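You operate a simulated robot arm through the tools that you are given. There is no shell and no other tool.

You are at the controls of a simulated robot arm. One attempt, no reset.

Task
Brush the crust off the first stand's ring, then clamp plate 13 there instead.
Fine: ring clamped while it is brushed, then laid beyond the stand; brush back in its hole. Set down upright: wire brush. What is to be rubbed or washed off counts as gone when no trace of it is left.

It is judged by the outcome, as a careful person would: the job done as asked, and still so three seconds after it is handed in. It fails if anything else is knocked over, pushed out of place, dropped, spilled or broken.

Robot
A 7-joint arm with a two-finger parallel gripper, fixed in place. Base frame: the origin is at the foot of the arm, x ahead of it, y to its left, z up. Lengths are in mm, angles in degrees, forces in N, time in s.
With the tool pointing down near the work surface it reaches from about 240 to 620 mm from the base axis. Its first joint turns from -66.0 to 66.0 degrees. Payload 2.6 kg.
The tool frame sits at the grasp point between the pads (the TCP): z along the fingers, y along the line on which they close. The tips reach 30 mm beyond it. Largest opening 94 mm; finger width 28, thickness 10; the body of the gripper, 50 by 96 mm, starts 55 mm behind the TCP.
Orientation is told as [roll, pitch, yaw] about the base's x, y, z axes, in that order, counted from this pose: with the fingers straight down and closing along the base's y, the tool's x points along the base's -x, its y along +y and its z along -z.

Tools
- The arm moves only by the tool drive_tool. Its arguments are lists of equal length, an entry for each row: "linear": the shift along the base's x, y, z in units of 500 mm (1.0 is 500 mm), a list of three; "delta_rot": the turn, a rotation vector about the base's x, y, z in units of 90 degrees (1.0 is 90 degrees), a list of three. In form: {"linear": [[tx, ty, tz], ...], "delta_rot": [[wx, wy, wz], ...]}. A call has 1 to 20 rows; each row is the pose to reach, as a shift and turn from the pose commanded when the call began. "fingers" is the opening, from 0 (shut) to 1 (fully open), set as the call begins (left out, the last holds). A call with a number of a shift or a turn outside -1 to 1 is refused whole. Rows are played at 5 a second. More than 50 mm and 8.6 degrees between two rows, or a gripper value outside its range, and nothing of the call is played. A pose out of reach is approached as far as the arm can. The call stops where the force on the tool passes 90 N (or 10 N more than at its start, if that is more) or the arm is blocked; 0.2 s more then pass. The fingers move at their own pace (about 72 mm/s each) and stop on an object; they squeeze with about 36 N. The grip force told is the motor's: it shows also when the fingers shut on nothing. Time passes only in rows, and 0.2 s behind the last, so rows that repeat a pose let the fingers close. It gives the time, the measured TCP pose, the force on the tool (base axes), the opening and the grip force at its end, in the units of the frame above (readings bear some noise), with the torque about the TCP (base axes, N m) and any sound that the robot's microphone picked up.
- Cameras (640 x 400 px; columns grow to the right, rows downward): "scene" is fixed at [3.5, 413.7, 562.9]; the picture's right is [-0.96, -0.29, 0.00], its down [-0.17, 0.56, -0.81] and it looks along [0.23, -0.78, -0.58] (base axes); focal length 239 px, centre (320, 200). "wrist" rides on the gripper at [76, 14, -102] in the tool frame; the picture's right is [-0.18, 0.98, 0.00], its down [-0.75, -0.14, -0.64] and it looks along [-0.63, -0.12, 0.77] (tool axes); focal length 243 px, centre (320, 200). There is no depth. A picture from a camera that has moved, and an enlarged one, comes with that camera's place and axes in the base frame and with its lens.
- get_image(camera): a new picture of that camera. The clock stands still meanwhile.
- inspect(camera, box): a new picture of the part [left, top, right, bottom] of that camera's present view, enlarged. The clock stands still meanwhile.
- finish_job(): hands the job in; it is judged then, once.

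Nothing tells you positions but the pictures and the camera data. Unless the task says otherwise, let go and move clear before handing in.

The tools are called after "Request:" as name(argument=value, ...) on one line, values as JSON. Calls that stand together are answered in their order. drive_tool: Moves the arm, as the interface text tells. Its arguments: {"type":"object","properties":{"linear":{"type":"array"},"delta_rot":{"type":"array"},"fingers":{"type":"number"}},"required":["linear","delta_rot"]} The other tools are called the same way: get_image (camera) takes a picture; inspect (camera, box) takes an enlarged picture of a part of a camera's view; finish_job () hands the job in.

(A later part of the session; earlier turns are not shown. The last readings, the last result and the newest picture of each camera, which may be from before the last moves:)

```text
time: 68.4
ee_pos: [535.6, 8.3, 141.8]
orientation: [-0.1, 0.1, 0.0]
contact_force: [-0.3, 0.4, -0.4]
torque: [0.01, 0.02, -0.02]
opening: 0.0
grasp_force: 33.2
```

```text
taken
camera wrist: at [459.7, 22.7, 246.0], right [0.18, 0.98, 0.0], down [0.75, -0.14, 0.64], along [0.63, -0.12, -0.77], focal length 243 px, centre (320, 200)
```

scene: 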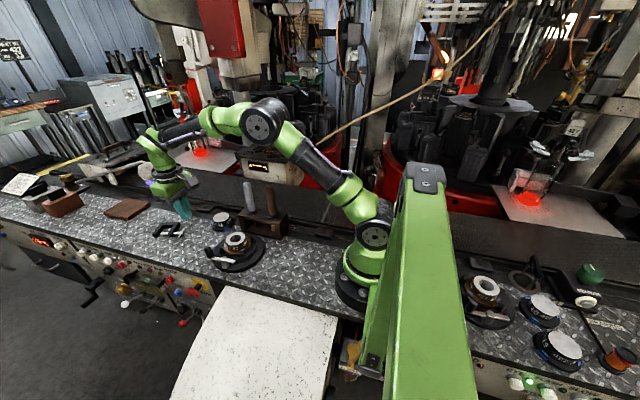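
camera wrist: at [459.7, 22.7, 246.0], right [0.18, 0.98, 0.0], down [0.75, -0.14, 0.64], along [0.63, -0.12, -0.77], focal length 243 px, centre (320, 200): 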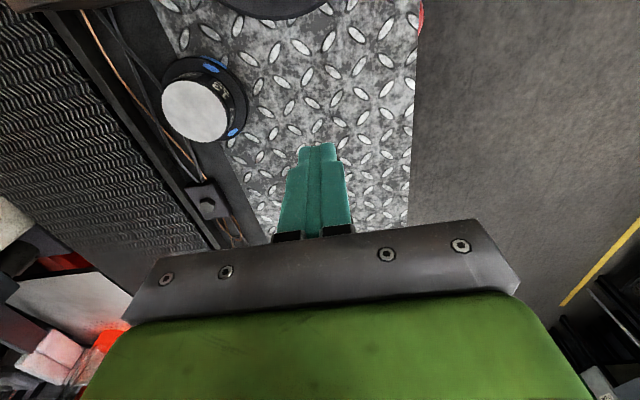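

The fingers came away empty: the ring slipped out of the grip. I'll check where the ring is.

Request:
inspect(camera="scene", box=[200, 215, 280, 275])

Request:
inspect(camera="scene", box=[215, 228, 255, 258])

Request:
inspect(camera="wrist", box=[120, 20, 300, 160])

```text
6.67 times, centred on (240, 245) of scene
camera zoom: at [3.6, 413.7, 562.9], right [-0.96, -0.29, 0.0], down [-0.17, 0.56, -0.81], along [0.23, -0.78, -0.58], focal length 1591 px, centre (853, -100)
```

zoom: 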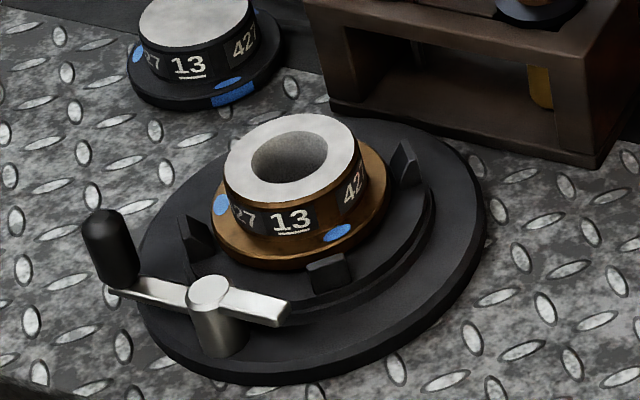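

```text
13.33 times, centred on (235, 243) of scene
camera zoom: at [3.6, 413.7, 562.9], right [-0.96, -0.29, 0.0], down [-0.17, 0.56, -0.81], along [0.23, -0.78, -0.58], focal length 3182 px, centre (1453, -373)
```

zoom: 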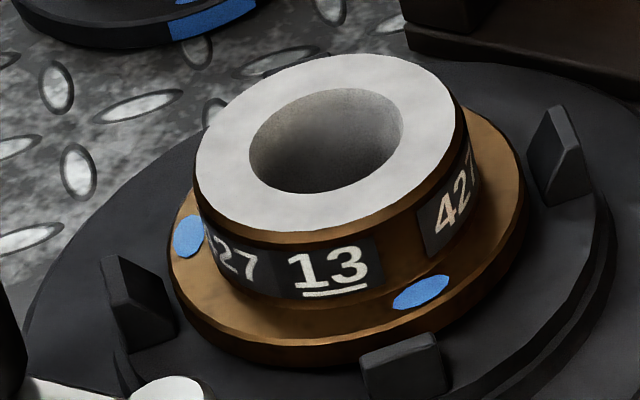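

```text
2.86 times, centred on (210, 90) of wrist
camera zoom: at [459.7, 22.7, 246.0], right [0.18, 0.98, 0.0], down [0.75, -0.14, 0.64], along [0.63, -0.12, -0.77], focal length 693 px, centre (634, 514)
```

zoom: 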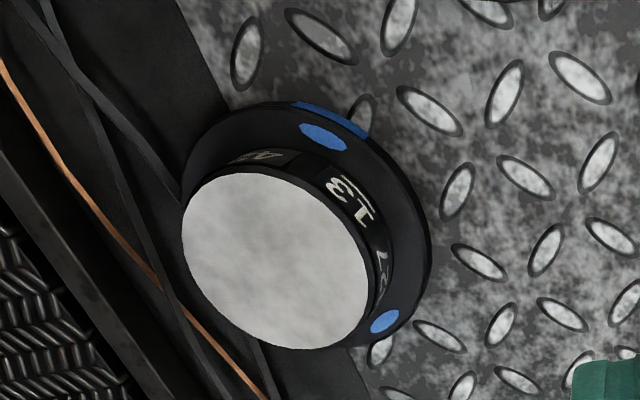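

The ring is still sitting upright in the stand, undisturbed, so the grip simply slid off. I'll go back, take a deeper grip and lift slowly while watching the force.

Request:
drive_tool(linear=[[-0.06, -0.003, 0], [-0.13, -0.007, 0], [-0.2, -0.011, 0], [-0.26, -0.014, 0], [-0.296, -0.016, 0], [-0.296, -0.016, -0.02], [-0.296, -0.016, -0.02], [-0.296, -0.016, -0.02]], delta_rot=[[0, 0, 0], [0, 0, 0], [0, 0, 0], [0, 0, 0], [0, 0, 0], [0, 0, 0], [0, 0, 0], [0, 0, 0]], fingers=0.77)

Request:
inspect(camera="wrist", box=[220, 20, 420, 180])

```text
time: 70.2
ee_pos: [386.8, 1.1, 133.5]
orientation: [-0.1, 0.0, -0.1]
contact_force: [-0.4, 0.4, -0.5]
torque: [-0.02, -0.01, -0.02]
opening: 72.1
grasp_force: 0.0
```

```text
2.50 times, centred on (320, 100) of wrist
camera zoom: at [311.9, 13.9, 236.6], right [0.18, 0.98, 0.0], down [0.75, -0.14, 0.64], along [0.63, -0.12, -0.77], focal length 606 px, centre (320, 450)
```

zoom: 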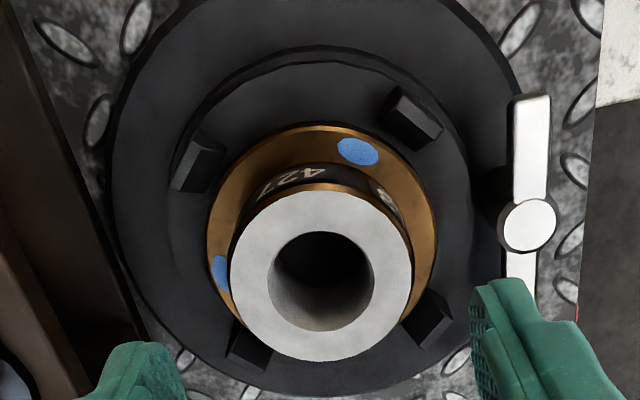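

The ring is about 1.7 mm ahead of the TCP. I'll correct and go deeper this time, watching for contact with the flange.

Request:
drive_tool(linear=[[0.003, 0, -0.05], [0.003, 0, -0.09], [0.003, 0, -0.11], [0.003, 0, -0.12], [0.003, 0, -0.126], [0.003, 0, -0.126]], delta_rot=[[0, 0, 0], [0, 0, 0], [0, 0, 0], [0, 0, 0], [0, 0, 0], [0, 0, 0]])

Request:
drive_tool(linear=[[0, 0, -0.003], [0, 0, -0.006], [0, 0, -0.006]], delta_rot=[[0, 0, 0], [0, 0, 0], [0, 0, 0]])

Request:
inspect(camera="scene", box=[210, 220, 270, 265])

Request:
inspect(camera="wrist", box=[220, 60, 440, 220])

```text
time: 71.6
ee_pos: [389.0, 0.7, 71.3]
orientation: [0.0, 0.0, 0.0]
contact_force: [-0.4, 0.6, 0.9]
torque: [0.03, -0.02, 0.02]
opening: 72.4
grasp_force: 0.0
```

```text
time: 72.4
ee_pos: [389.3, 1.0, 68.9]
orientation: [0.0, -0.1, -0.1]
contact_force: [0.1, -0.1, 0.9]
torque: [0.0, -0.01, 0.0]
opening: 72.2
grasp_force: 0.1
```

```text
8.89 times, centred on (240, 242) of scene
camera zoom: at [3.5, 413.7, 562.9], right [-0.96, -0.29, 0.0], down [-0.17, 0.56, -0.81], along [0.23, -0.78, -0.58], focal length 2122 px, centre (1031, -178)
```

zoom: 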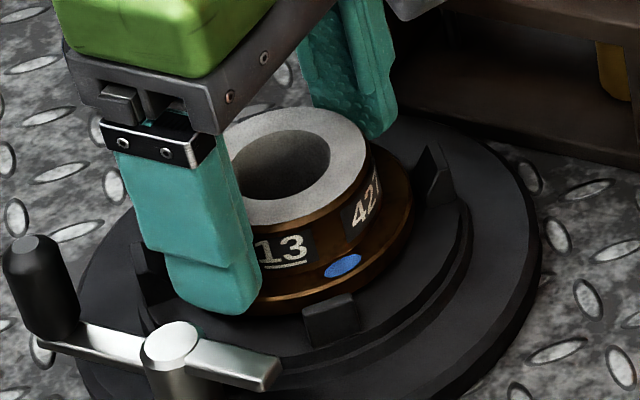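

```text
2.50 times, centred on (330, 140) of wrist
camera zoom: at [313.7, 13.8, 171.6], right [0.18, 0.98, 0.0], down [0.75, -0.14, 0.64], along [0.63, -0.12, -0.77], focal length 606 px, centre (295, 350)
```

zoom: 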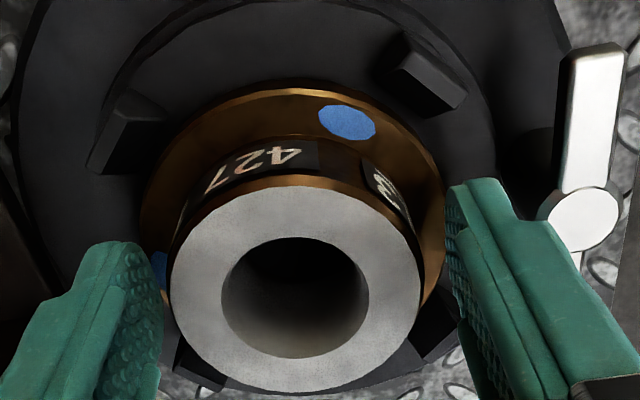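

Still above the flange. I'll lower a little more to find the flange top.

Request:
drive_tool(linear=[[0, 0, -0.002], [0, 0, -0.004], [0, 0, -0.004]], delta_rot=[[0, 0, 0], [0, 0, 0], [0, 0, 0]])

Request:
drive_tool(linear=[[0, 0, -0.002], [0, 0, -0.004], [0, 0, -0.004]], delta_rot=[[0, 0, 0], [0, 0, 0], [0, 0, 0]])

Request:
inspect(camera="scene", box=[210, 220, 270, 265])

```text
time: 73.2
ee_pos: [389.9, -0.6, 69.3]
orientation: [0.0, -0.3, 0.0]
contact_force: [-16.5, -1.4, 44.6]
torque: [-0.27, 0.64, -0.03]
opening: 72.1
grasp_force: 0.2
```

```text
time: 74.0
ee_pos: [389.0, -0.4, 67.6]
orientation: [-0.1, -0.4, -0.2]
contact_force: [-25.1, -3.5, 70.6]
torque: [-0.54, 0.85, -0.02]
opening: 72.5
grasp_force: 0.0
```

```text
8.89 times, centred on (240, 242) of scene
camera zoom: at [3.2, 413.7, 562.9], right [-0.96, -0.29, 0.0], down [-0.17, 0.56, -0.81], along [0.23, -0.78, -0.58], focal length 2122 px, centre (1031, -178)
```

zoom: 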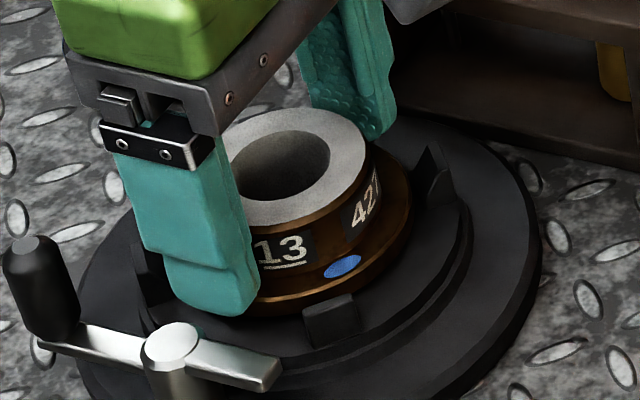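

Contact with the flange found (about TCP z 66). I'll back off just above it, close, and lift by small steps.

Request:
drive_tool(linear=[[0, 0, 0.004], [0, 0, 0.009], [0, 0, 0.009]], delta_rot=[[0, 0, 0], [0, 0, 0], [0, 0, 0]])

Request:
drive_tool(linear=[[0, 0, 0], [0, 0, 0], [0, 0, 0], [0, 0, 0], [0, 0, 0]], delta_rot=[[0, 0, 0], [0, 0, 0], [0, 0, 0], [0, 0, 0], [0, 0, 0]], fingers=0.0)

Request:
drive_tool(linear=[[0, 0, 0.001], [0, 0, 0.002], [0, 0, 0.002]], delta_rot=[[0, 0, 0], [0, 0, 0], [0, 0, 0]])

Request:
drive_tool(linear=[[0, 0, 0.001], [0, 0, 0.002], [0, 0, 0.002]], delta_rot=[[0, 0, 0], [0, 0, 0], [0, 0, 0]])

Request:
inspect(camera="scene", box=[210, 220, 270, 265])

```text
time: 74.8
ee_pos: [389.1, -0.2, 68.0]
orientation: [0.0, -0.1, 0.1]
contact_force: [2.1, 2.0, 18.4]
torque: [0.01, 0.01, -0.26]
opening: 72.3
grasp_force: 0.0
```

```text
time: 76.0
ee_pos: [389.3, -0.1, 68.1]
orientation: [0.0, 0.0, 0.1]
contact_force: [-0.2, 3.3, 12.0]
torque: [0.01, 0.0, 0.19]
opening: 57.3
grasp_force: 36.4
```

```text
time: 76.8
ee_pos: [389.4, -0.6, 68.3]
orientation: [0.1, 0.2, 0.0]
contact_force: [-0.1, 0.5, 0.2]
torque: [0.0, 0.0, 0.0]
opening: 57.0
grasp_force: 36.0
```

```text
time: 77.6
ee_pos: [390.0, -0.0, 71.2]
orientation: [-0.1, -0.1, 0.0]
contact_force: [0.6, 0.0, -4.7]
torque: [-0.05, 0.0, 0.01]
opening: 56.7
grasp_force: 35.6
```

```text
8.89 times, centred on (240, 242) of scene
camera zoom: at [3.6, 413.7, 562.9], right [-0.96, -0.29, 0.0], down [-0.17, 0.56, -0.81], along [0.23, -0.78, -0.58], focal length 2122 px, centre (1031, -178)
```

zoom: 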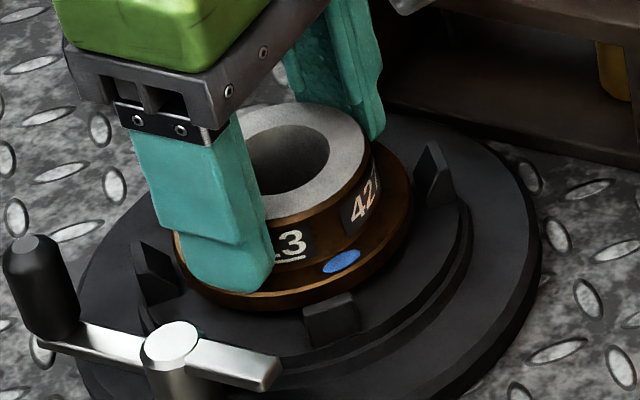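

The force shows about -4.7 N, as if carrying the ring's weight. I'll continue slowly upward.

Request:
drive_tool(linear=[[0, 0, 0.001], [0, 0, 0.002], [0, 0, 0.004], [0, 0, 0.004]], delta_rot=[[0, 0, 0], [0, 0, 0], [0, 0, 0], [0, 0, 0]])

Request:
drive_tool(linear=[[0, 0, 0.002], [0, 0, 0.004], [0, 0, 0.006], [0, 0, 0.006]], delta_rot=[[0, 0, 0], [0, 0, 0], [0, 0, 0], [0, 0, 0]])

Request:
inspect(camera="scene", box=[210, 220, 270, 265])

```text
time: 78.6
ee_pos: [389.3, -0.7, 72.9]
orientation: [0.0, -0.1, 0.0]
contact_force: [-0.5, 0.3, -5.5]
torque: [0.04, 0.0, 0.01]
opening: 57.2
grasp_force: 35.6
```

```text
time: 79.6
ee_pos: [389.2, -0.3, 76.1]
orientation: [0.0, 0.0, 0.0]
contact_force: [-0.2, -0.8, -5.4]
torque: [0.0, 0.0, -0.01]
opening: 56.7
grasp_force: 35.9
```

```text
8.89 times, centred on (240, 242) of scene
camera zoom: at [3.6, 413.7, 562.9], right [-0.96, -0.29, 0.0], down [-0.17, 0.56, -0.81], along [0.23, -0.78, -0.58], focal length 2122 px, centre (1031, -178)
```

zoom: 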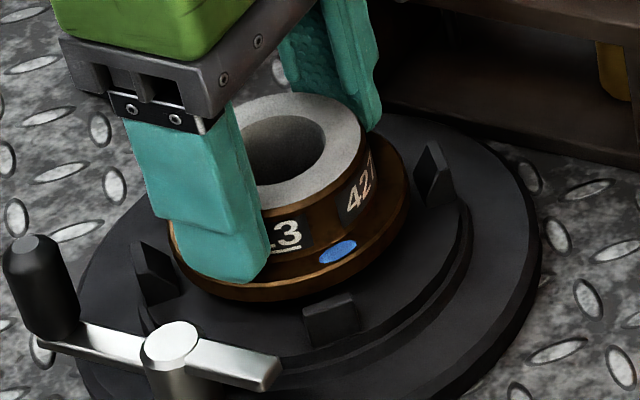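

The ring is rising with the gripper now, about 0.55 kg. I'll lift it clear slowly and check again before moving sideways.

Request:
drive_tool(linear=[[0, 0, 0.004], [0, 0, 0.01], [0, 0, 0.018], [0, 0, 0.028], [0, 0, 0.04], [0, 0, 0.052], [0, 0, 0.064], [0, 0, 0.076], [0, 0, 0.088], [0, 0, 0.1], [0, 0, 0.11], [0, 0, 0.116], [0, 0, 0.12], [0, 0, 0.12]], delta_rot=[[0, 0, 0], [0, 0, 0], [0, 0, 0], [0, 0, 0], [0, 0, 0], [0, 0, 0], [0, 0, 0], [0, 0, 0], [0, 0, 0], [0, 0, 0], [0, 0, 0], [0, 0, 0], [0, 0, 0], [0, 0, 0]])

Request:
inspect(camera="scene", box=[190, 190, 290, 280])

```text
time: 82.6
ee_pos: [389.0, -0.2, 135.9]
orientation: [0.0, 0.0, 0.1]
contact_force: [0.0, -0.3, -5.0]
torque: [-0.01, 0.01, -0.03]
opening: 56.9
grasp_force: 36.4
```

```text
4.44 times, centred on (240, 235) of scene
camera zoom: at [3.6, 413.7, 562.9], right [-0.96, -0.29, 0.0], down [-0.17, 0.56, -0.81], along [0.23, -0.78, -0.58], focal length 1061 px, centre (676, 44)
```

zoom: 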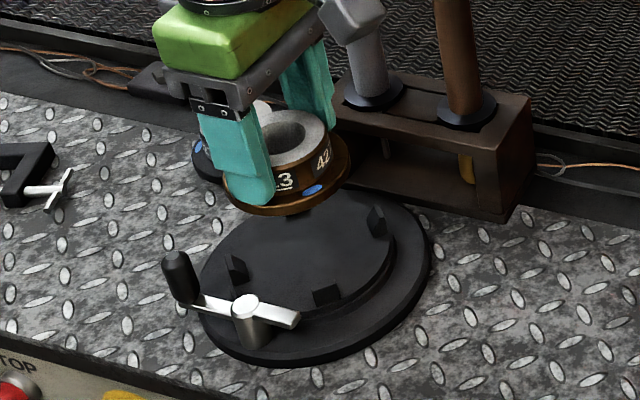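

The ring is up, level and secure. Now carrying it slowly to (535, 8).

Request:
drive_tool(linear=[[0.006, 0.0003, 0], [0.018, 0.001, 0], [0.036, 0.002, 0], [0.058, 0.003, 0], [0.082, 0.0045, 0], [0.106, 0.006, 0], [0.13, 0.0075, 0], [0.154, 0.009, 0], [0.178, 0.0105, 0], [0.202, 0.012, 0], [0.226, 0.0135, 0], [0.25, 0.0145, 0], [0.27, 0.0155, 0], [0.284, 0.016, 0], [0.291, 0.016, 0], [0.293, 0.016, 0], [0.293, 0.016, 0]], delta_rot=[[0, 0, 0], [0, 0, 0], [0, 0, 0], [0, 0, 0], [0, 0, 0], [0, 0, 0], [0, 0, 0], [0, 0, 0], [0, 0, 0], [0, 0, 0], [0, 0, 0], [0, 0, 0], [0, 0, 0], [0, 0, 0], [0, 0, 0], [0, 0, 0], [0, 0, 0]])

Request:
inspect(camera="scene", box=[140, 170, 280, 280])

Request:
get_image(camera="wrist")

```text
time: 86.2
ee_pos: [535.0, 7.6, 136.0]
orientation: [0.1, 0.1, -0.1]
contact_force: [-0.3, -0.5, -5.1]
torque: [0.02, 0.02, -0.03]
opening: 56.9
grasp_force: 35.8
```

```text
3.64 times, centred on (210, 225) of scene
camera zoom: at [3.6, 413.7, 562.9], right [-0.96, -0.29, 0.0], down [-0.17, 0.56, -0.81], along [0.23, -0.78, -0.58], focal length 868 px, centre (720, 109)
```

zoom: 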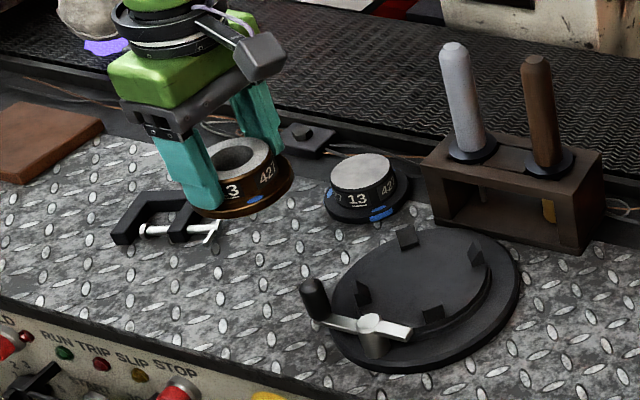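

```text
taken
camera wrist: at [459.6, 21.0, 238.5], right [0.18, 0.98, 0.0], down [0.75, -0.14, 0.64], along [0.63, -0.12, -0.77], focal length 243 px, centre (320, 200)
```

wrist: 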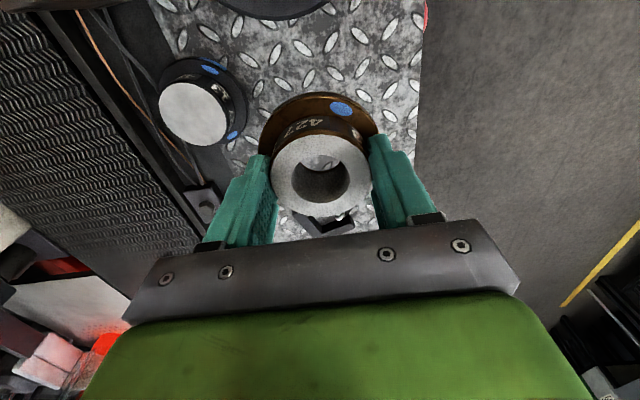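

The spot beneath is free: stand edge, plate 13 and the C-clamp are all clear. I'll shift back 7 mm to x 528 and lower towards the bench.

Request:
drive_tool(linear=[[-0.007, 0, -0.006], [-0.014, 0, -0.018], [-0.014, 0, -0.036], [-0.014, 0, -0.056], [-0.014, 0, -0.076], [-0.014, 0, -0.096], [-0.014, 0, -0.116], [-0.014, 0, -0.134], [-0.014, 0, -0.148], [-0.014, 0, -0.155], [-0.014, 0, -0.157], [-0.014, 0, -0.157]], delta_rot=[[0, 0, 0], [0, 0, 0], [0, 0, 0], [0, 0, 0], [0, 0, 0], [0, 0, 0], [0, 0, 0], [0, 0, 0], [0, 0, 0], [0, 0, 0], [0, 0, 0], [0, 0, 0]])

Request:
inspect(camera="scene", box=[150, 190, 250, 270])

```text
time: 88.8
ee_pos: [529.5, 7.3, 56.6]
orientation: [0.0, 0.0, 0.0]
contact_force: [0.1, 0.2, -5.5]
torque: [0.0, 0.03, 0.01]
opening: 57.1
grasp_force: 36.3
```

```text
5.00 times, centred on (200, 230) of scene
camera zoom: at [3.6, 413.7, 562.9], right [-0.96, -0.29, 0.0], down [-0.17, 0.56, -0.81], along [0.23, -0.78, -0.58], focal length 1193 px, centre (920, 50)
```

zoom: 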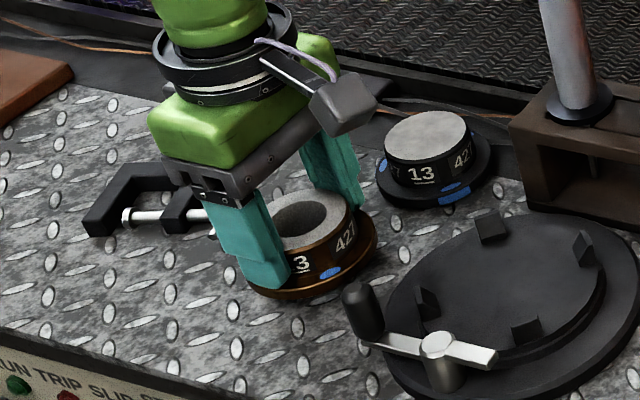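

Close to the bench. I'll lower in small steps until it touches.

Request:
drive_tool(linear=[[0, 0, -0.004], [0, 0, -0.008], [0, 0, -0.012], [0, 0, -0.012]], delta_rot=[[0, 0, 0], [0, 0, 0], [0, 0, 0], [0, 0, 0]])

Request:
drive_tool(linear=[[0, 0, -0.003], [0, 0, -0.006], [0, 0, -0.006]], delta_rot=[[0, 0, 0], [0, 0, 0], [0, 0, 0]])

Request:
inspect(camera="scene", box=[170, 210, 230, 255])

```text
time: 89.8
ee_pos: [528.3, 8.8, 50.5]
orientation: [0.0, 0.1, 0.0]
contact_force: [0.4, -0.2, -5.5]
torque: [-0.03, 0.02, 0.03]
opening: 57.1
grasp_force: 36.4
```

```text
time: 90.6
ee_pos: [529.0, 6.7, 48.0]
orientation: [0.0, 0.1, 0.0]
contact_force: [-0.4, 0.1, -5.5]
torque: [0.0, -0.01, -0.01]
opening: 56.7
grasp_force: 36.0
```

```text
8.89 times, centred on (200, 232) of scene
camera zoom: at [3.6, 413.7, 562.9], right [-0.96, -0.29, 0.0], down [-0.17, 0.56, -0.81], along [0.23, -0.78, -0.58], focal length 2122 px, centre (1387, -89)
```

zoom: 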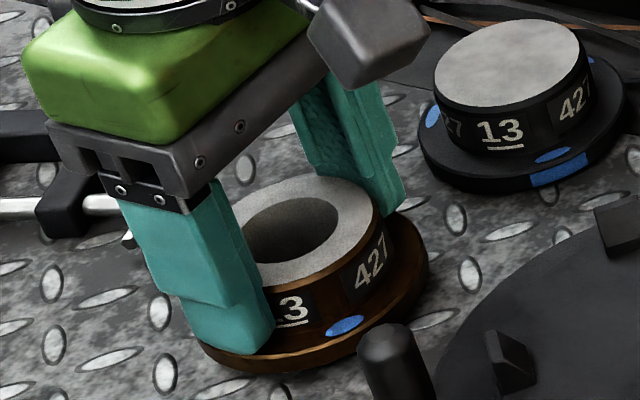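

Request:
drive_tool(linear=[[0, 0, -0.003], [0, 0, -0.006], [0, 0, -0.006]], delta_rot=[[0, 0, 0], [0, 0, 0], [0, 0, 0]])

Request:
drive_tool(linear=[[0, 0, -0.002], [0, 0, -0.004], [0, 0, -0.004]], delta_rot=[[0, 0, 0], [0, 0, 0], [0, 0, 0]])

Request:
drive_tool(linear=[[0, 0, -0.002], [0, 0, -0.004], [0, 0, -0.004]], delta_rot=[[0, 0, 0], [0, 0, 0], [0, 0, 0]])

Request:
inspect(camera="scene", box=[170, 210, 230, 255])

```text
time: 91.4
ee_pos: [528.6, 8.6, 44.5]
orientation: [0.0, 0.1, -0.1]
contact_force: [0.1, -0.3, -4.9]
torque: [0.01, 0.05, 0.02]
opening: 57.0
grasp_force: 35.9
```

```text
time: 92.2
ee_pos: [528.9, 7.2, 42.3]
orientation: [0.0, 0.0, 0.0]
contact_force: [0.1, 0.4, -5.4]
torque: [0.0, 0.02, 0.01]
opening: 57.0
grasp_force: 36.2
```

```text
time: 93.0
ee_pos: [528.5, 6.8, 42.5]
orientation: [0.0, -0.3, -0.2]
contact_force: [-9.7, 0.9, 21.4]
torque: [-0.32, 0.72, -0.15]
opening: 56.6
grasp_force: 35.8
```

```text
8.89 times, centred on (200, 232) of scene
camera zoom: at [3.4, 413.7, 562.9], right [-0.96, -0.29, 0.0], down [-0.17, 0.56, -0.81], along [0.23, -0.78, -0.58], focal length 2122 px, centre (1387, -89)
```

zoom: 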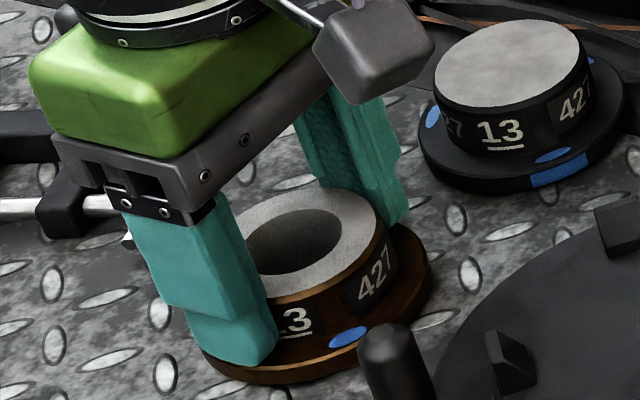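

The ring is on the bench. I'll ease slightly, open and rise straight up.

Request:
drive_tool(linear=[[0, 0, 0.0016], [0, 0, 0.0016]], delta_rot=[[0, 0, 0], [0, 0, 0]])

Request:
drive_tool(linear=[[0, 0, 0], [0, 0, 0], [0, 0, 0], [0, 0, 0.01], [0, 0, 0.04], [0, 0, 0.1], [0, 0, 0.18], [0, 0, 0.24], [0, 0, 0.24]], delta_rot=[[0, 0, 0], [0, 0, 0], [0, 0, 0], [0, 0, 0], [0, 0, 0], [0, 0, 0], [0, 0, 0], [0, 0, 0], [0, 0, 0]], fingers=0.77)

Request:
inspect(camera="scene", box=[150, 190, 270, 280])

Request:
get_image(camera="wrist")

```text
time: 93.6
ee_pos: [527.4, 7.9, 42.4]
orientation: [0.0, -0.2, 0.0]
contact_force: [-5.3, 0.2, 18.9]
torque: [0.16, 0.27, -0.07]
opening: 56.8
grasp_force: 35.9
```

```text
time: 95.6
ee_pos: [528.6, 7.1, 163.1]
orientation: [0.0, 0.0, -0.1]
contact_force: [0.1, -0.5, -0.1]
torque: [-0.02, 0.0, -0.04]
opening: 72.1
grasp_force: 0.1
```

```text
4.44 times, centred on (210, 235) of scene
camera zoom: at [3.5, 413.7, 562.9], right [-0.96, -0.29, 0.0], down [-0.17, 0.56, -0.81], along [0.23, -0.78, -0.58], focal length 1061 px, centre (809, 44)
```

zoom: 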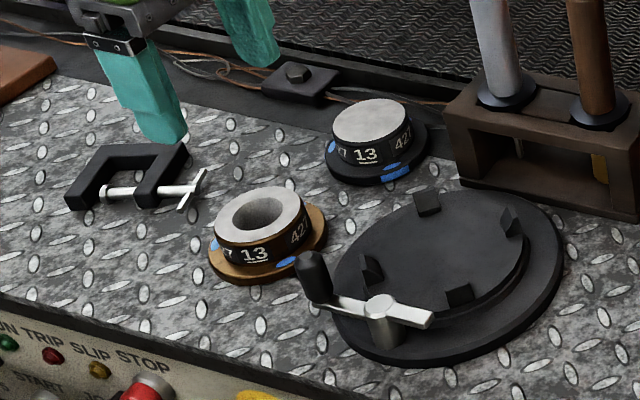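

```text
taken
camera wrist: at [452.6, 21.5, 266.6], right [0.18, 0.98, 0.0], down [0.75, -0.14, 0.64], along [0.63, -0.12, -0.77], focal length 243 px, centre (320, 200)
```

wrist: 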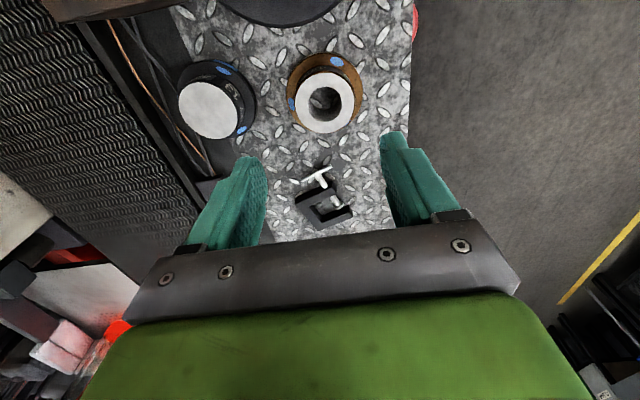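

The ring lies on the bench beyond the stand. Now plate 13, near (516, -97): I'll zoom to measure it.

Request:
inspect(camera="wrist", box=[150, 30, 390, 180])

Request:
inspect(camera="scene", box=[200, 200, 250, 240])

```text
2.67 times, centred on (270, 105) of wrist
camera zoom: at [452.6, 21.5, 266.6], right [0.18, 0.98, 0.0], down [0.75, -0.14, 0.64], along [0.63, -0.12, -0.77], focal length 647 px, centre (453, 453)
```

zoom: 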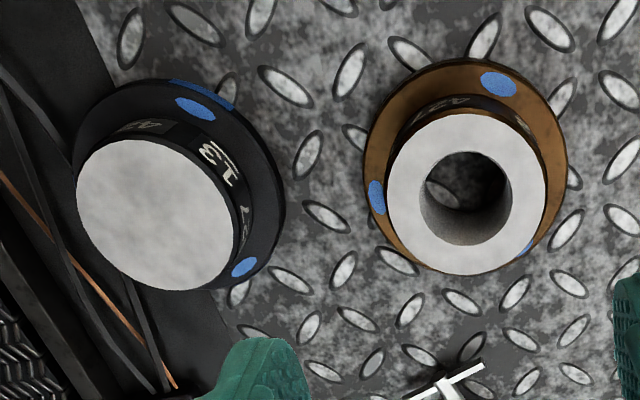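

```text
10.00 times, centred on (225, 220) of scene
camera zoom: at [3.5, 413.7, 562.9], right [-0.96, -0.29, 0.0], down [-0.17, 0.56, -0.81], along [0.23, -0.78, -0.58], focal length 2387 px, centre (1270, 0)
```

zoom: 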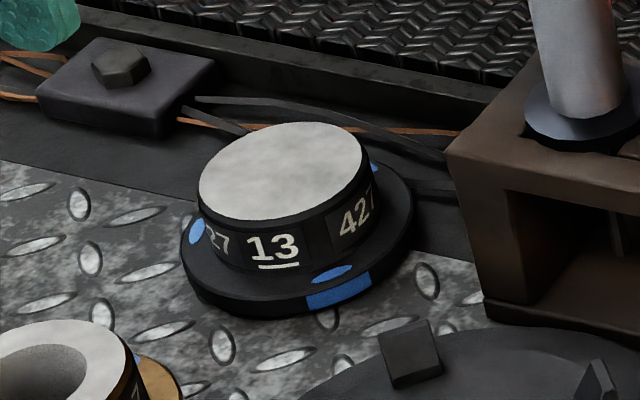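

Both cameras put plate 13's top at about (516.5, -100), z≈32. I'll move above it with a yaw of -10° to keep the wrist camera away from the grey handle.

Request:
drive_tool(linear=[[-0.004, -0.04, 0], [-0.009, -0.085, 0], [-0.014, -0.13, 0], [-0.019, -0.175, 0], [-0.023, -0.216, 0], [-0.023, -0.216, 0], [-0.023, -0.216, 0]], delta_rot=[[0, 0, -0.022], [0, 0, -0.044], [0, 0, -0.067], [0, 0, -0.089], [0, 0, -0.111], [0, 0, -0.111], [0, 0, -0.111]])

Request:
get_image(camera="wrist")

Request:
inspect(camera="wrist", box=[240, 30, 400, 170])

Request:
inspect(camera="scene", box=[150, 150, 290, 270])

```text
time: 97.2
ee_pos: [515.5, -101.1, 163.1]
orientation: [0.0, 0.1, -10.0]
contact_force: [0.5, -0.4, -0.4]
torque: [-0.03, -0.01, 0.01]
opening: 72.4
grasp_force: 0.1
```

```text
taken
camera wrist: at [443.9, -73.7, 266.2], right [0.35, 0.94, 0.0], down [0.72, -0.27, 0.64], along [0.6, -0.23, -0.77], focal length 243 px, centre (320, 200)
```

wrist: 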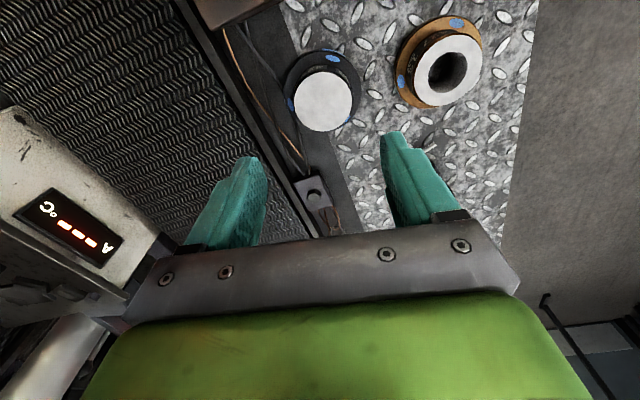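

```text
2.86 times, centred on (320, 100) of wrist
camera zoom: at [443.9, -73.7, 266.2], right [0.35, 0.94, 0.0], down [0.72, -0.27, 0.64], along [0.6, -0.23, -0.77], focal length 693 px, centre (320, 486)
```

zoom: 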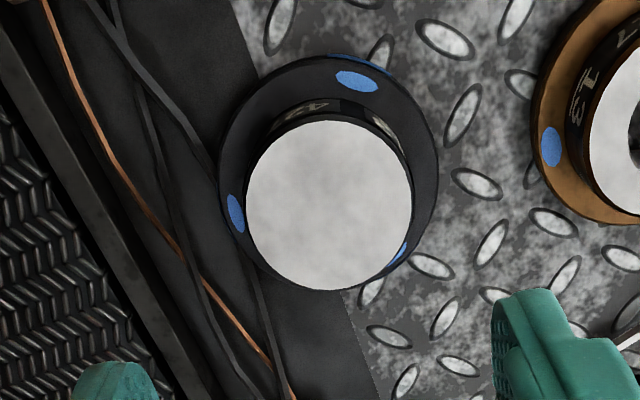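

```text
3.33 times, centred on (220, 210) of scene
camera zoom: at [3.5, 413.7, 562.9], right [-0.96, -0.29, 0.0], down [-0.17, 0.56, -0.81], along [0.23, -0.78, -0.58], focal length 796 px, centre (653, 167)
```

zoom: 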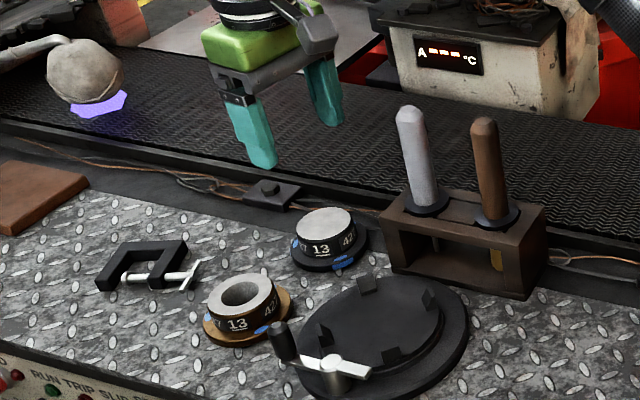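

The plate is nearly under the TCP, within about 2 mm. I'll descend to z 70 and re-measure at closer range.

Request:
drive_tool(linear=[[0, 0.002, -0.04], [0, 0.002, -0.08], [0, 0.002, -0.12], [0, 0.002, -0.16], [0, 0.002, -0.182], [0, 0.002, -0.182], [0, 0.002, -0.182]], delta_rot=[[0, 0, 0], [0, 0, 0], [0, 0, 0], [0, 0, 0], [0, 0, 0], [0, 0, 0], [0, 0, 0]])

Request:
inspect(camera="wrist", box=[210, 60, 430, 220])

Request:
inspect(camera="scene", box=[180, 170, 280, 250])

```text
time: 98.8
ee_pos: [515.1, -99.1, 71.3]
orientation: [-0.1, 0.0, -10.0]
contact_force: [0.4, 0.6, -0.8]
torque: [0.0, -0.01, -0.01]
opening: 72.3
grasp_force: 0.1
```

```text
2.50 times, centred on (320, 140) of wrist
camera zoom: at [444.0, -72.6, 174.1], right [0.35, 0.94, 0.0], down [0.72, -0.27, 0.64], along [0.6, -0.23, -0.77], focal length 606 px, centre (320, 350)
```

zoom: 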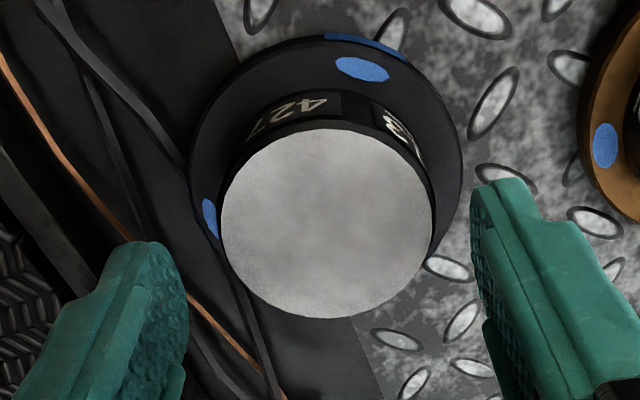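

```text
5.00 times, centred on (230, 210) of scene
camera zoom: at [3.5, 413.7, 562.9], right [-0.96, -0.29, 0.0], down [-0.17, 0.56, -0.81], along [0.23, -0.78, -0.58], focal length 1193 px, centre (770, 150)
```

zoom: 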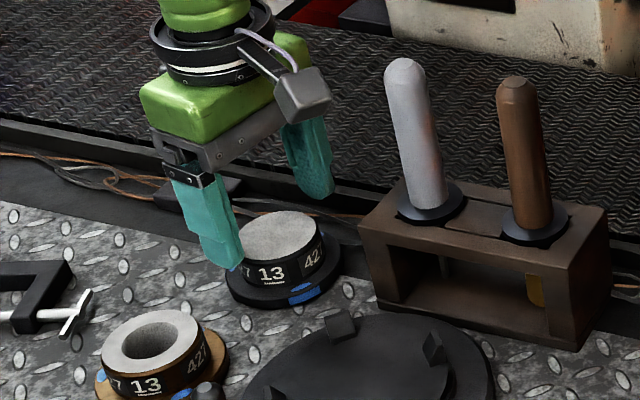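

The plate is about 2 mm toward +y of the TCP. I'll nudge by 1.5 mm and descend around the hub to just above its flange.

Request:
drive_tool(linear=[[0, 0.003, -0.015], [0, 0.003, -0.03], [0, 0.003, -0.042], [0, 0.003, -0.05], [0, 0.003, -0.056], [0, 0.003, -0.056]], delta_rot=[[0, 0, 0], [0, 0, 0], [0, 0, 0], [0, 0, 0], [0, 0, 0], [0, 0, 0]])

Request:
inspect(camera="wrist", box=[210, 60, 430, 220])

Request:
inspect(camera="scene", box=[195, 190, 275, 245])

```text
time: 100.2
ee_pos: [518.3, -98.4, 41.7]
orientation: [0.1, 0.0, -10.1]
contact_force: [-0.1, -0.2, -0.3]
torque: [-0.02, 0.0, 0.0]
opening: 72.4
grasp_force: 0.0
```

```text
2.50 times, centred on (320, 140) of wrist
camera zoom: at [445.3, -71.0, 145.9], right [0.35, 0.94, 0.0], down [0.72, -0.27, 0.64], along [0.6, -0.23, -0.77], focal length 606 px, centre (320, 350)
```

zoom: 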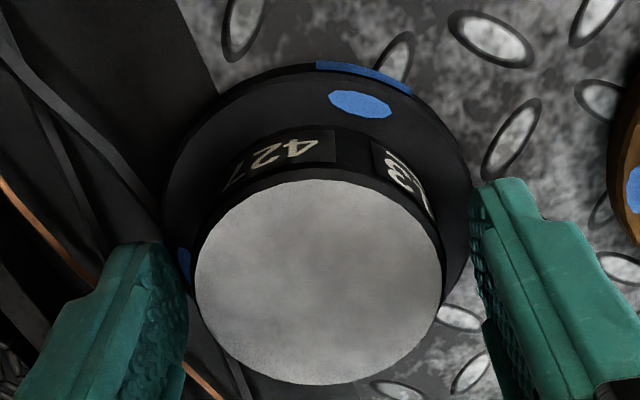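

```text
7.27 times, centred on (235, 218) of scene
camera zoom: at [3.5, 413.7, 562.9], right [-0.96, -0.29, 0.0], down [-0.17, 0.56, -0.81], along [0.23, -0.78, -0.58], focal length 1736 px, centre (938, 73)
```

zoom: 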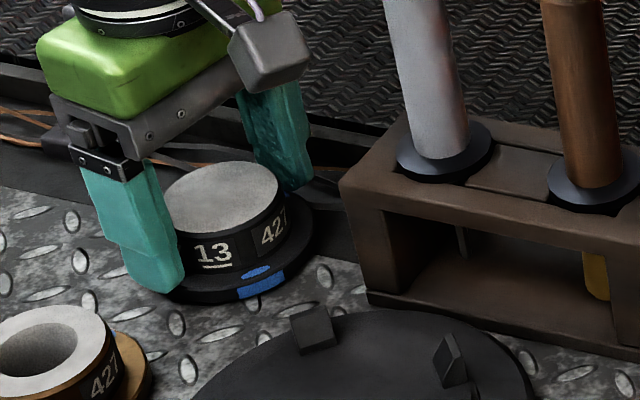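

Well centred. I'll close on the plate's hub and test the lift slowly.

Request:
drive_tool(linear=[[-0.001, 0, -0.002], [-0.001, 0, -0.002]], delta_rot=[[0, 0, 0], [0, 0, 0]])

Request:
drive_tool(linear=[[0, 0, 0], [0, 0, 0], [0, 0, 0], [0, 0, 0], [0, 0, 0]], delta_rot=[[0, 0, 0], [0, 0, 0], [0, 0, 0], [0, 0, 0], [0, 0, 0]], fingers=0.0)

Request:
drive_tool(linear=[[0, 0, 0.001], [0, 0, 0.003], [0, 0, 0.006], [0, 0, 0.01], [0, 0, 0.01]], delta_rot=[[0, 0, 0], [0, 0, 0], [0, 0, 0], [0, 0, 0], [0, 0, 0]])

Request:
inspect(camera="scene", box=[195, 190, 275, 245])

Request:
inspect(camera="wrist", box=[210, 60, 430, 220])

```text
time: 100.8
ee_pos: [516.1, -99.1, 42.9]
orientation: [0.0, 0.0, -9.9]
contact_force: [0.9, -0.8, 0.6]
torque: [0.0, 0.01, -0.03]
opening: 72.2
grasp_force: 0.0
```

```text
time: 102.0
ee_pos: [517.2, -98.8, 40.9]
orientation: [0.0, 0.0, -10.0]
contact_force: [-2.3, 3.5, 4.4]
torque: [-0.11, -0.04, -0.01]
opening: 55.0
grasp_force: 35.9
```

```text
time: 103.2
ee_pos: [516.0, -98.0, 45.9]
orientation: [0.0, 0.0, -9.9]
contact_force: [1.3, 0.7, -7.0]
torque: [0.03, -0.01, -0.02]
opening: 54.9
grasp_force: 36.3
```

```text
7.27 times, centred on (235, 218) of scene
camera zoom: at [3.6, 413.7, 562.9], right [-0.96, -0.29, 0.0], down [-0.17, 0.56, -0.81], along [0.23, -0.78, -0.58], focal length 1736 px, centre (938, 73)
```

zoom: 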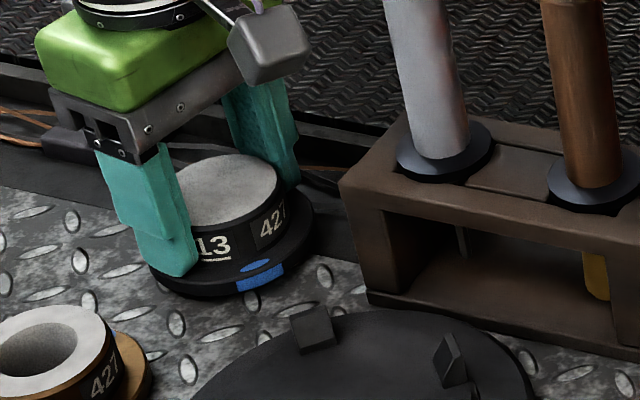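

```text
2.50 times, centred on (320, 140) of wrist
camera zoom: at [444.3, -70.7, 149.8], right [0.35, 0.94, 0.0], down [0.72, -0.27, 0.64], along [0.6, -0.23, -0.77], focal length 606 px, centre (320, 350)
```

zoom: 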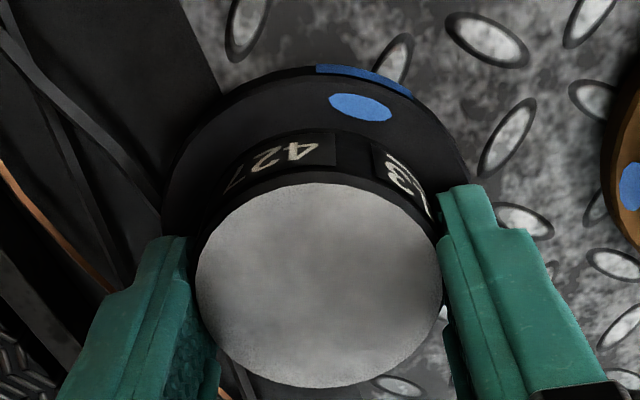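

The plate is held (about 0.7 kg). I'll lift it slowly by 90 mm.

Request:
drive_tool(linear=[[0, 0, 0.004], [0, 0, 0.01], [0, 0, 0.018], [0, 0, 0.03], [0, 0, 0.042], [0, 0, 0.056], [0, 0, 0.07], [0, 0, 0.084], [0, 0, 0.098], [0, 0, 0.112], [0, 0, 0.126], [0, 0, 0.14], [0, 0, 0.154], [0, 0, 0.166], [0, 0, 0.175], [0, 0, 0.18], [0, 0, 0.18]], delta_rot=[[0, 0, 0], [0, 0, 0], [0, 0, 0], [0, 0, 0], [0, 0, 0], [0, 0, 0], [0, 0, 0], [0, 0, 0], [0, 0, 0], [0, 0, 0], [0, 0, 0], [0, 0, 0], [0, 0, 0], [0, 0, 0], [0, 0, 0], [0, 0, 0], [0, 0, 0]])

Request:
inspect(camera="scene", box=[180, 170, 280, 250])

Request:
inspect(camera="wrist", box=[210, 60, 430, 220])

```text
time: 106.8
ee_pos: [517.1, -97.7, 137.0]
orientation: [-0.1, 0.1, -10.0]
contact_force: [0.2, 0.6, -7.9]
torque: [0.0, -0.02, 0.0]
opening: 54.9
grasp_force: 36.2
```

```text
5.00 times, centred on (230, 210) of scene
camera zoom: at [3.6, 413.7, 562.9], right [-0.96, -0.29, 0.0], down [-0.17, 0.56, -0.81], along [0.23, -0.78, -0.58], focal length 1193 px, centre (770, 150)
```

zoom: 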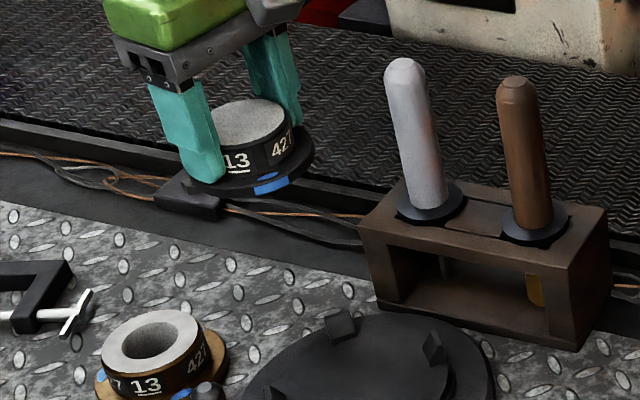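

```text
2.50 times, centred on (320, 140) of wrist
camera zoom: at [444.3, -70.7, 240.2], right [0.35, 0.94, 0.0], down [0.72, -0.27, 0.64], along [0.6, -0.23, -0.77], focal length 606 px, centre (320, 350)
```

zoom: 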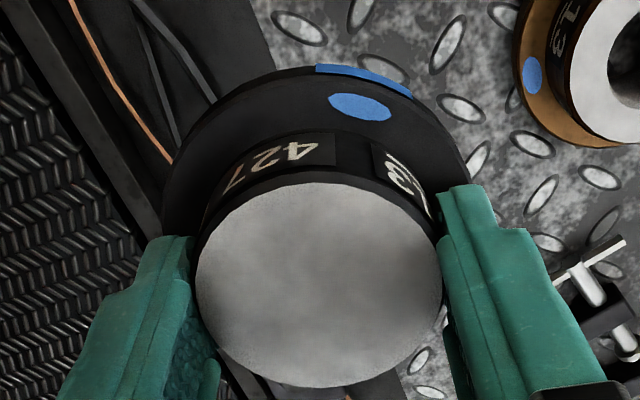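

The plate is held firmly. I'll carry it over to the empty stand at about (388.6, 0), compensating for the plate's small offset in the grip.

Request:
drive_tool(linear=[[-0.001, 0.006, 0], [-0.004, 0.02, 0], [-0.009, 0.044, 0], [-0.015, 0.07, 0], [-0.021, 0.096, 0], [-0.028, 0.122, 0], [-0.036, 0.143, 0], [-0.05, 0.156, 0], [-0.07, 0.165, 0], [-0.095, 0.172, 0], [-0.12, 0.178, 0], [-0.145, 0.183, 0], [-0.17, 0.187, 0], [-0.195, 0.19, 0], [-0.217, 0.192, 0], [-0.235, 0.193, 0], [-0.246, 0.194, 0], [-0.251, 0.194, 0], [-0.251, 0.194, 0], [-0.251, 0.194, 0]], delta_rot=[[0, 0, 0], [0, 0, 0], [0, 0, 0], [0, 0, 0], [0, 0, 0], [0, 0, 0], [0, 0, 0], [0, 0, 0], [0, 0, 0], [0, 0, 0], [0, 0, 0], [0, 0, 0], [0, 0, 0], [0, 0, 0], [0, 0, 0], [0, 0, 0], [0, 0, 0], [0, 0, 0], [0, 0, 0], [0, 0, 0]])

Request:
get_image(camera="wrist")

Request:
inspect(camera="wrist", box=[210, 0, 430, 180])

Request:
inspect(camera="scene", box=[190, 190, 290, 280])

```text
time: 111.0
ee_pos: [392.4, -0.6, 137.5]
orientation: [0.0, 0.0, -10.1]
contact_force: [0.2, 0.3, -8.0]
torque: [0.03, 0.0, 0.01]
opening: 55.5
grasp_force: 35.6
```

```text
taken
camera wrist: at [319.1, 26.1, 240.0], right [0.35, 0.94, 0.0], down [0.72, -0.27, 0.64], along [0.6, -0.23, -0.77], focal length 243 px, centre (320, 200)
```

wrist: 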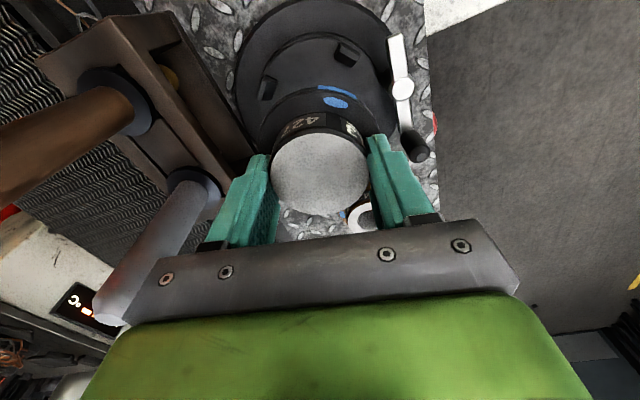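

```text
2.22 times, centred on (320, 90) of wrist
camera zoom: at [319.1, 26.1, 240.0], right [0.35, 0.94, 0.0], down [0.72, -0.27, 0.64], along [0.6, -0.23, -0.77], focal length 539 px, centre (320, 444)
```

zoom: 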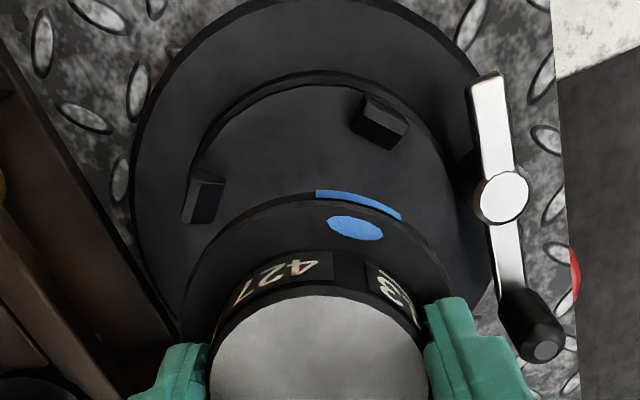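

```text
4.44 times, centred on (240, 235) of scene
camera zoom: at [3.6, 413.7, 562.9], right [-0.96, -0.29, 0.0], down [-0.17, 0.56, -0.81], along [0.23, -0.78, -0.58], focal length 1061 px, centre (676, 44)
```

zoom: 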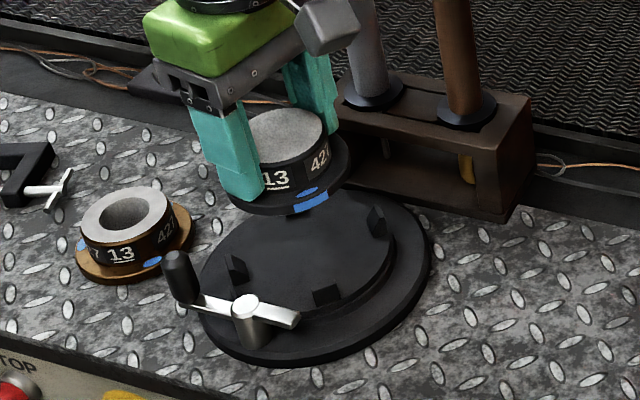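

The plate is above the stand. I'll lower it until its underside is about 8 mm above the jaw tops, then check alignment.

Request:
drive_tool(linear=[[0, 0, -0.006], [0, 0, -0.018], [0, 0, -0.034], [0, 0, -0.052], [0, 0, -0.068], [0, 0, -0.08], [0, 0, -0.087], [0, 0, -0.09], [0, 0, -0.09]], delta_rot=[[0, 0, 0], [0, 0, 0], [0, 0, 0], [0, 0, 0], [0, 0, 0], [0, 0, 0], [0, 0, 0], [0, 0, 0], [0, 0, 0]])

Request:
inspect(camera="wrist", box=[210, 20, 430, 200])

Request:
inspect(camera="scene", box=[200, 215, 280, 275])

```text
time: 113.0
ee_pos: [390.8, -1.6, 93.6]
orientation: [0.0, 0.0, -10.0]
contact_force: [0.6, 0.4, -8.0]
torque: [0.04, -0.06, 0.02]
opening: 55.7
grasp_force: 36.2
```

```text
2.22 times, centred on (320, 110) of wrist
camera zoom: at [318.5, 26.0, 195.5], right [0.35, 0.94, 0.0], down [0.72, -0.27, 0.64], along [0.6, -0.23, -0.77], focal length 539 px, centre (320, 400)
```

zoom: 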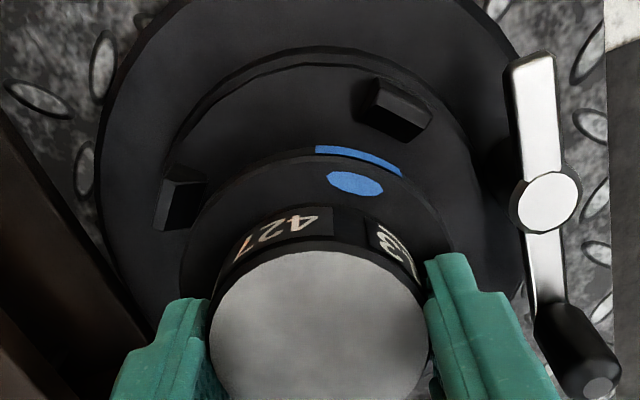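

```text
6.67 times, centred on (240, 245) of scene
camera zoom: at [3.6, 413.7, 562.9], right [-0.96, -0.29, 0.0], down [-0.17, 0.56, -0.81], along [0.23, -0.78, -0.58], focal length 1591 px, centre (853, -100)
```

zoom: 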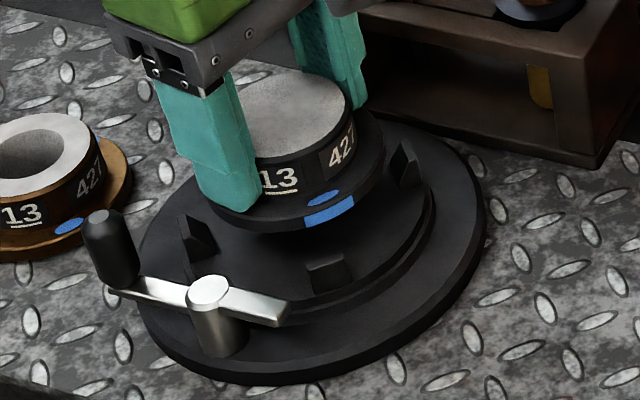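

Alignment looks close. I'll zoom in on the jaws relative to the flange to verify before lowering between them.

Request:
inspect(camera="wrist", box=[250, 30, 390, 130])

Request:
inspect(camera="scene", box=[215, 225, 265, 265])

```text
4.00 times, centred on (320, 80) of wrist
camera zoom: at [318.5, 26.0, 195.5], right [0.35, 0.94, 0.0], down [0.72, -0.27, 0.64], along [0.6, -0.23, -0.77], focal length 970 px, centre (320, 680)
```

zoom: 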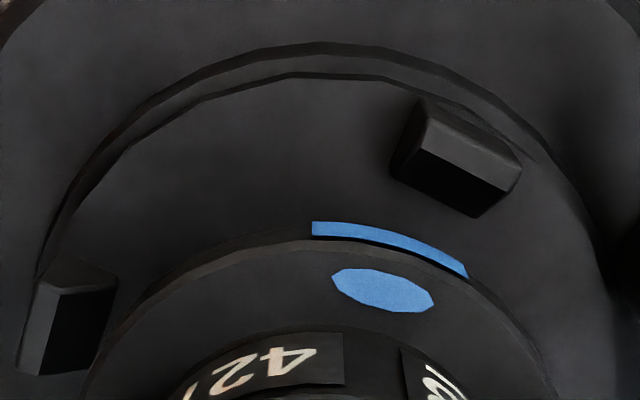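

```text
10.00 times, centred on (240, 245) of scene
camera zoom: at [3.6, 413.7, 562.9], right [-0.96, -0.29, 0.0], down [-0.17, 0.56, -0.81], along [0.23, -0.78, -0.58], focal length 2387 px, centre (1120, -250)
```

zoom: 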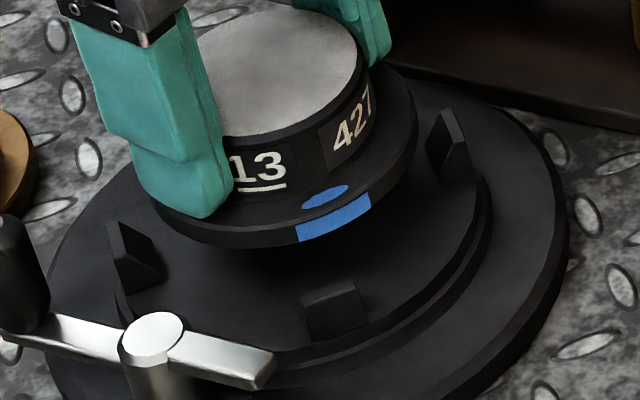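

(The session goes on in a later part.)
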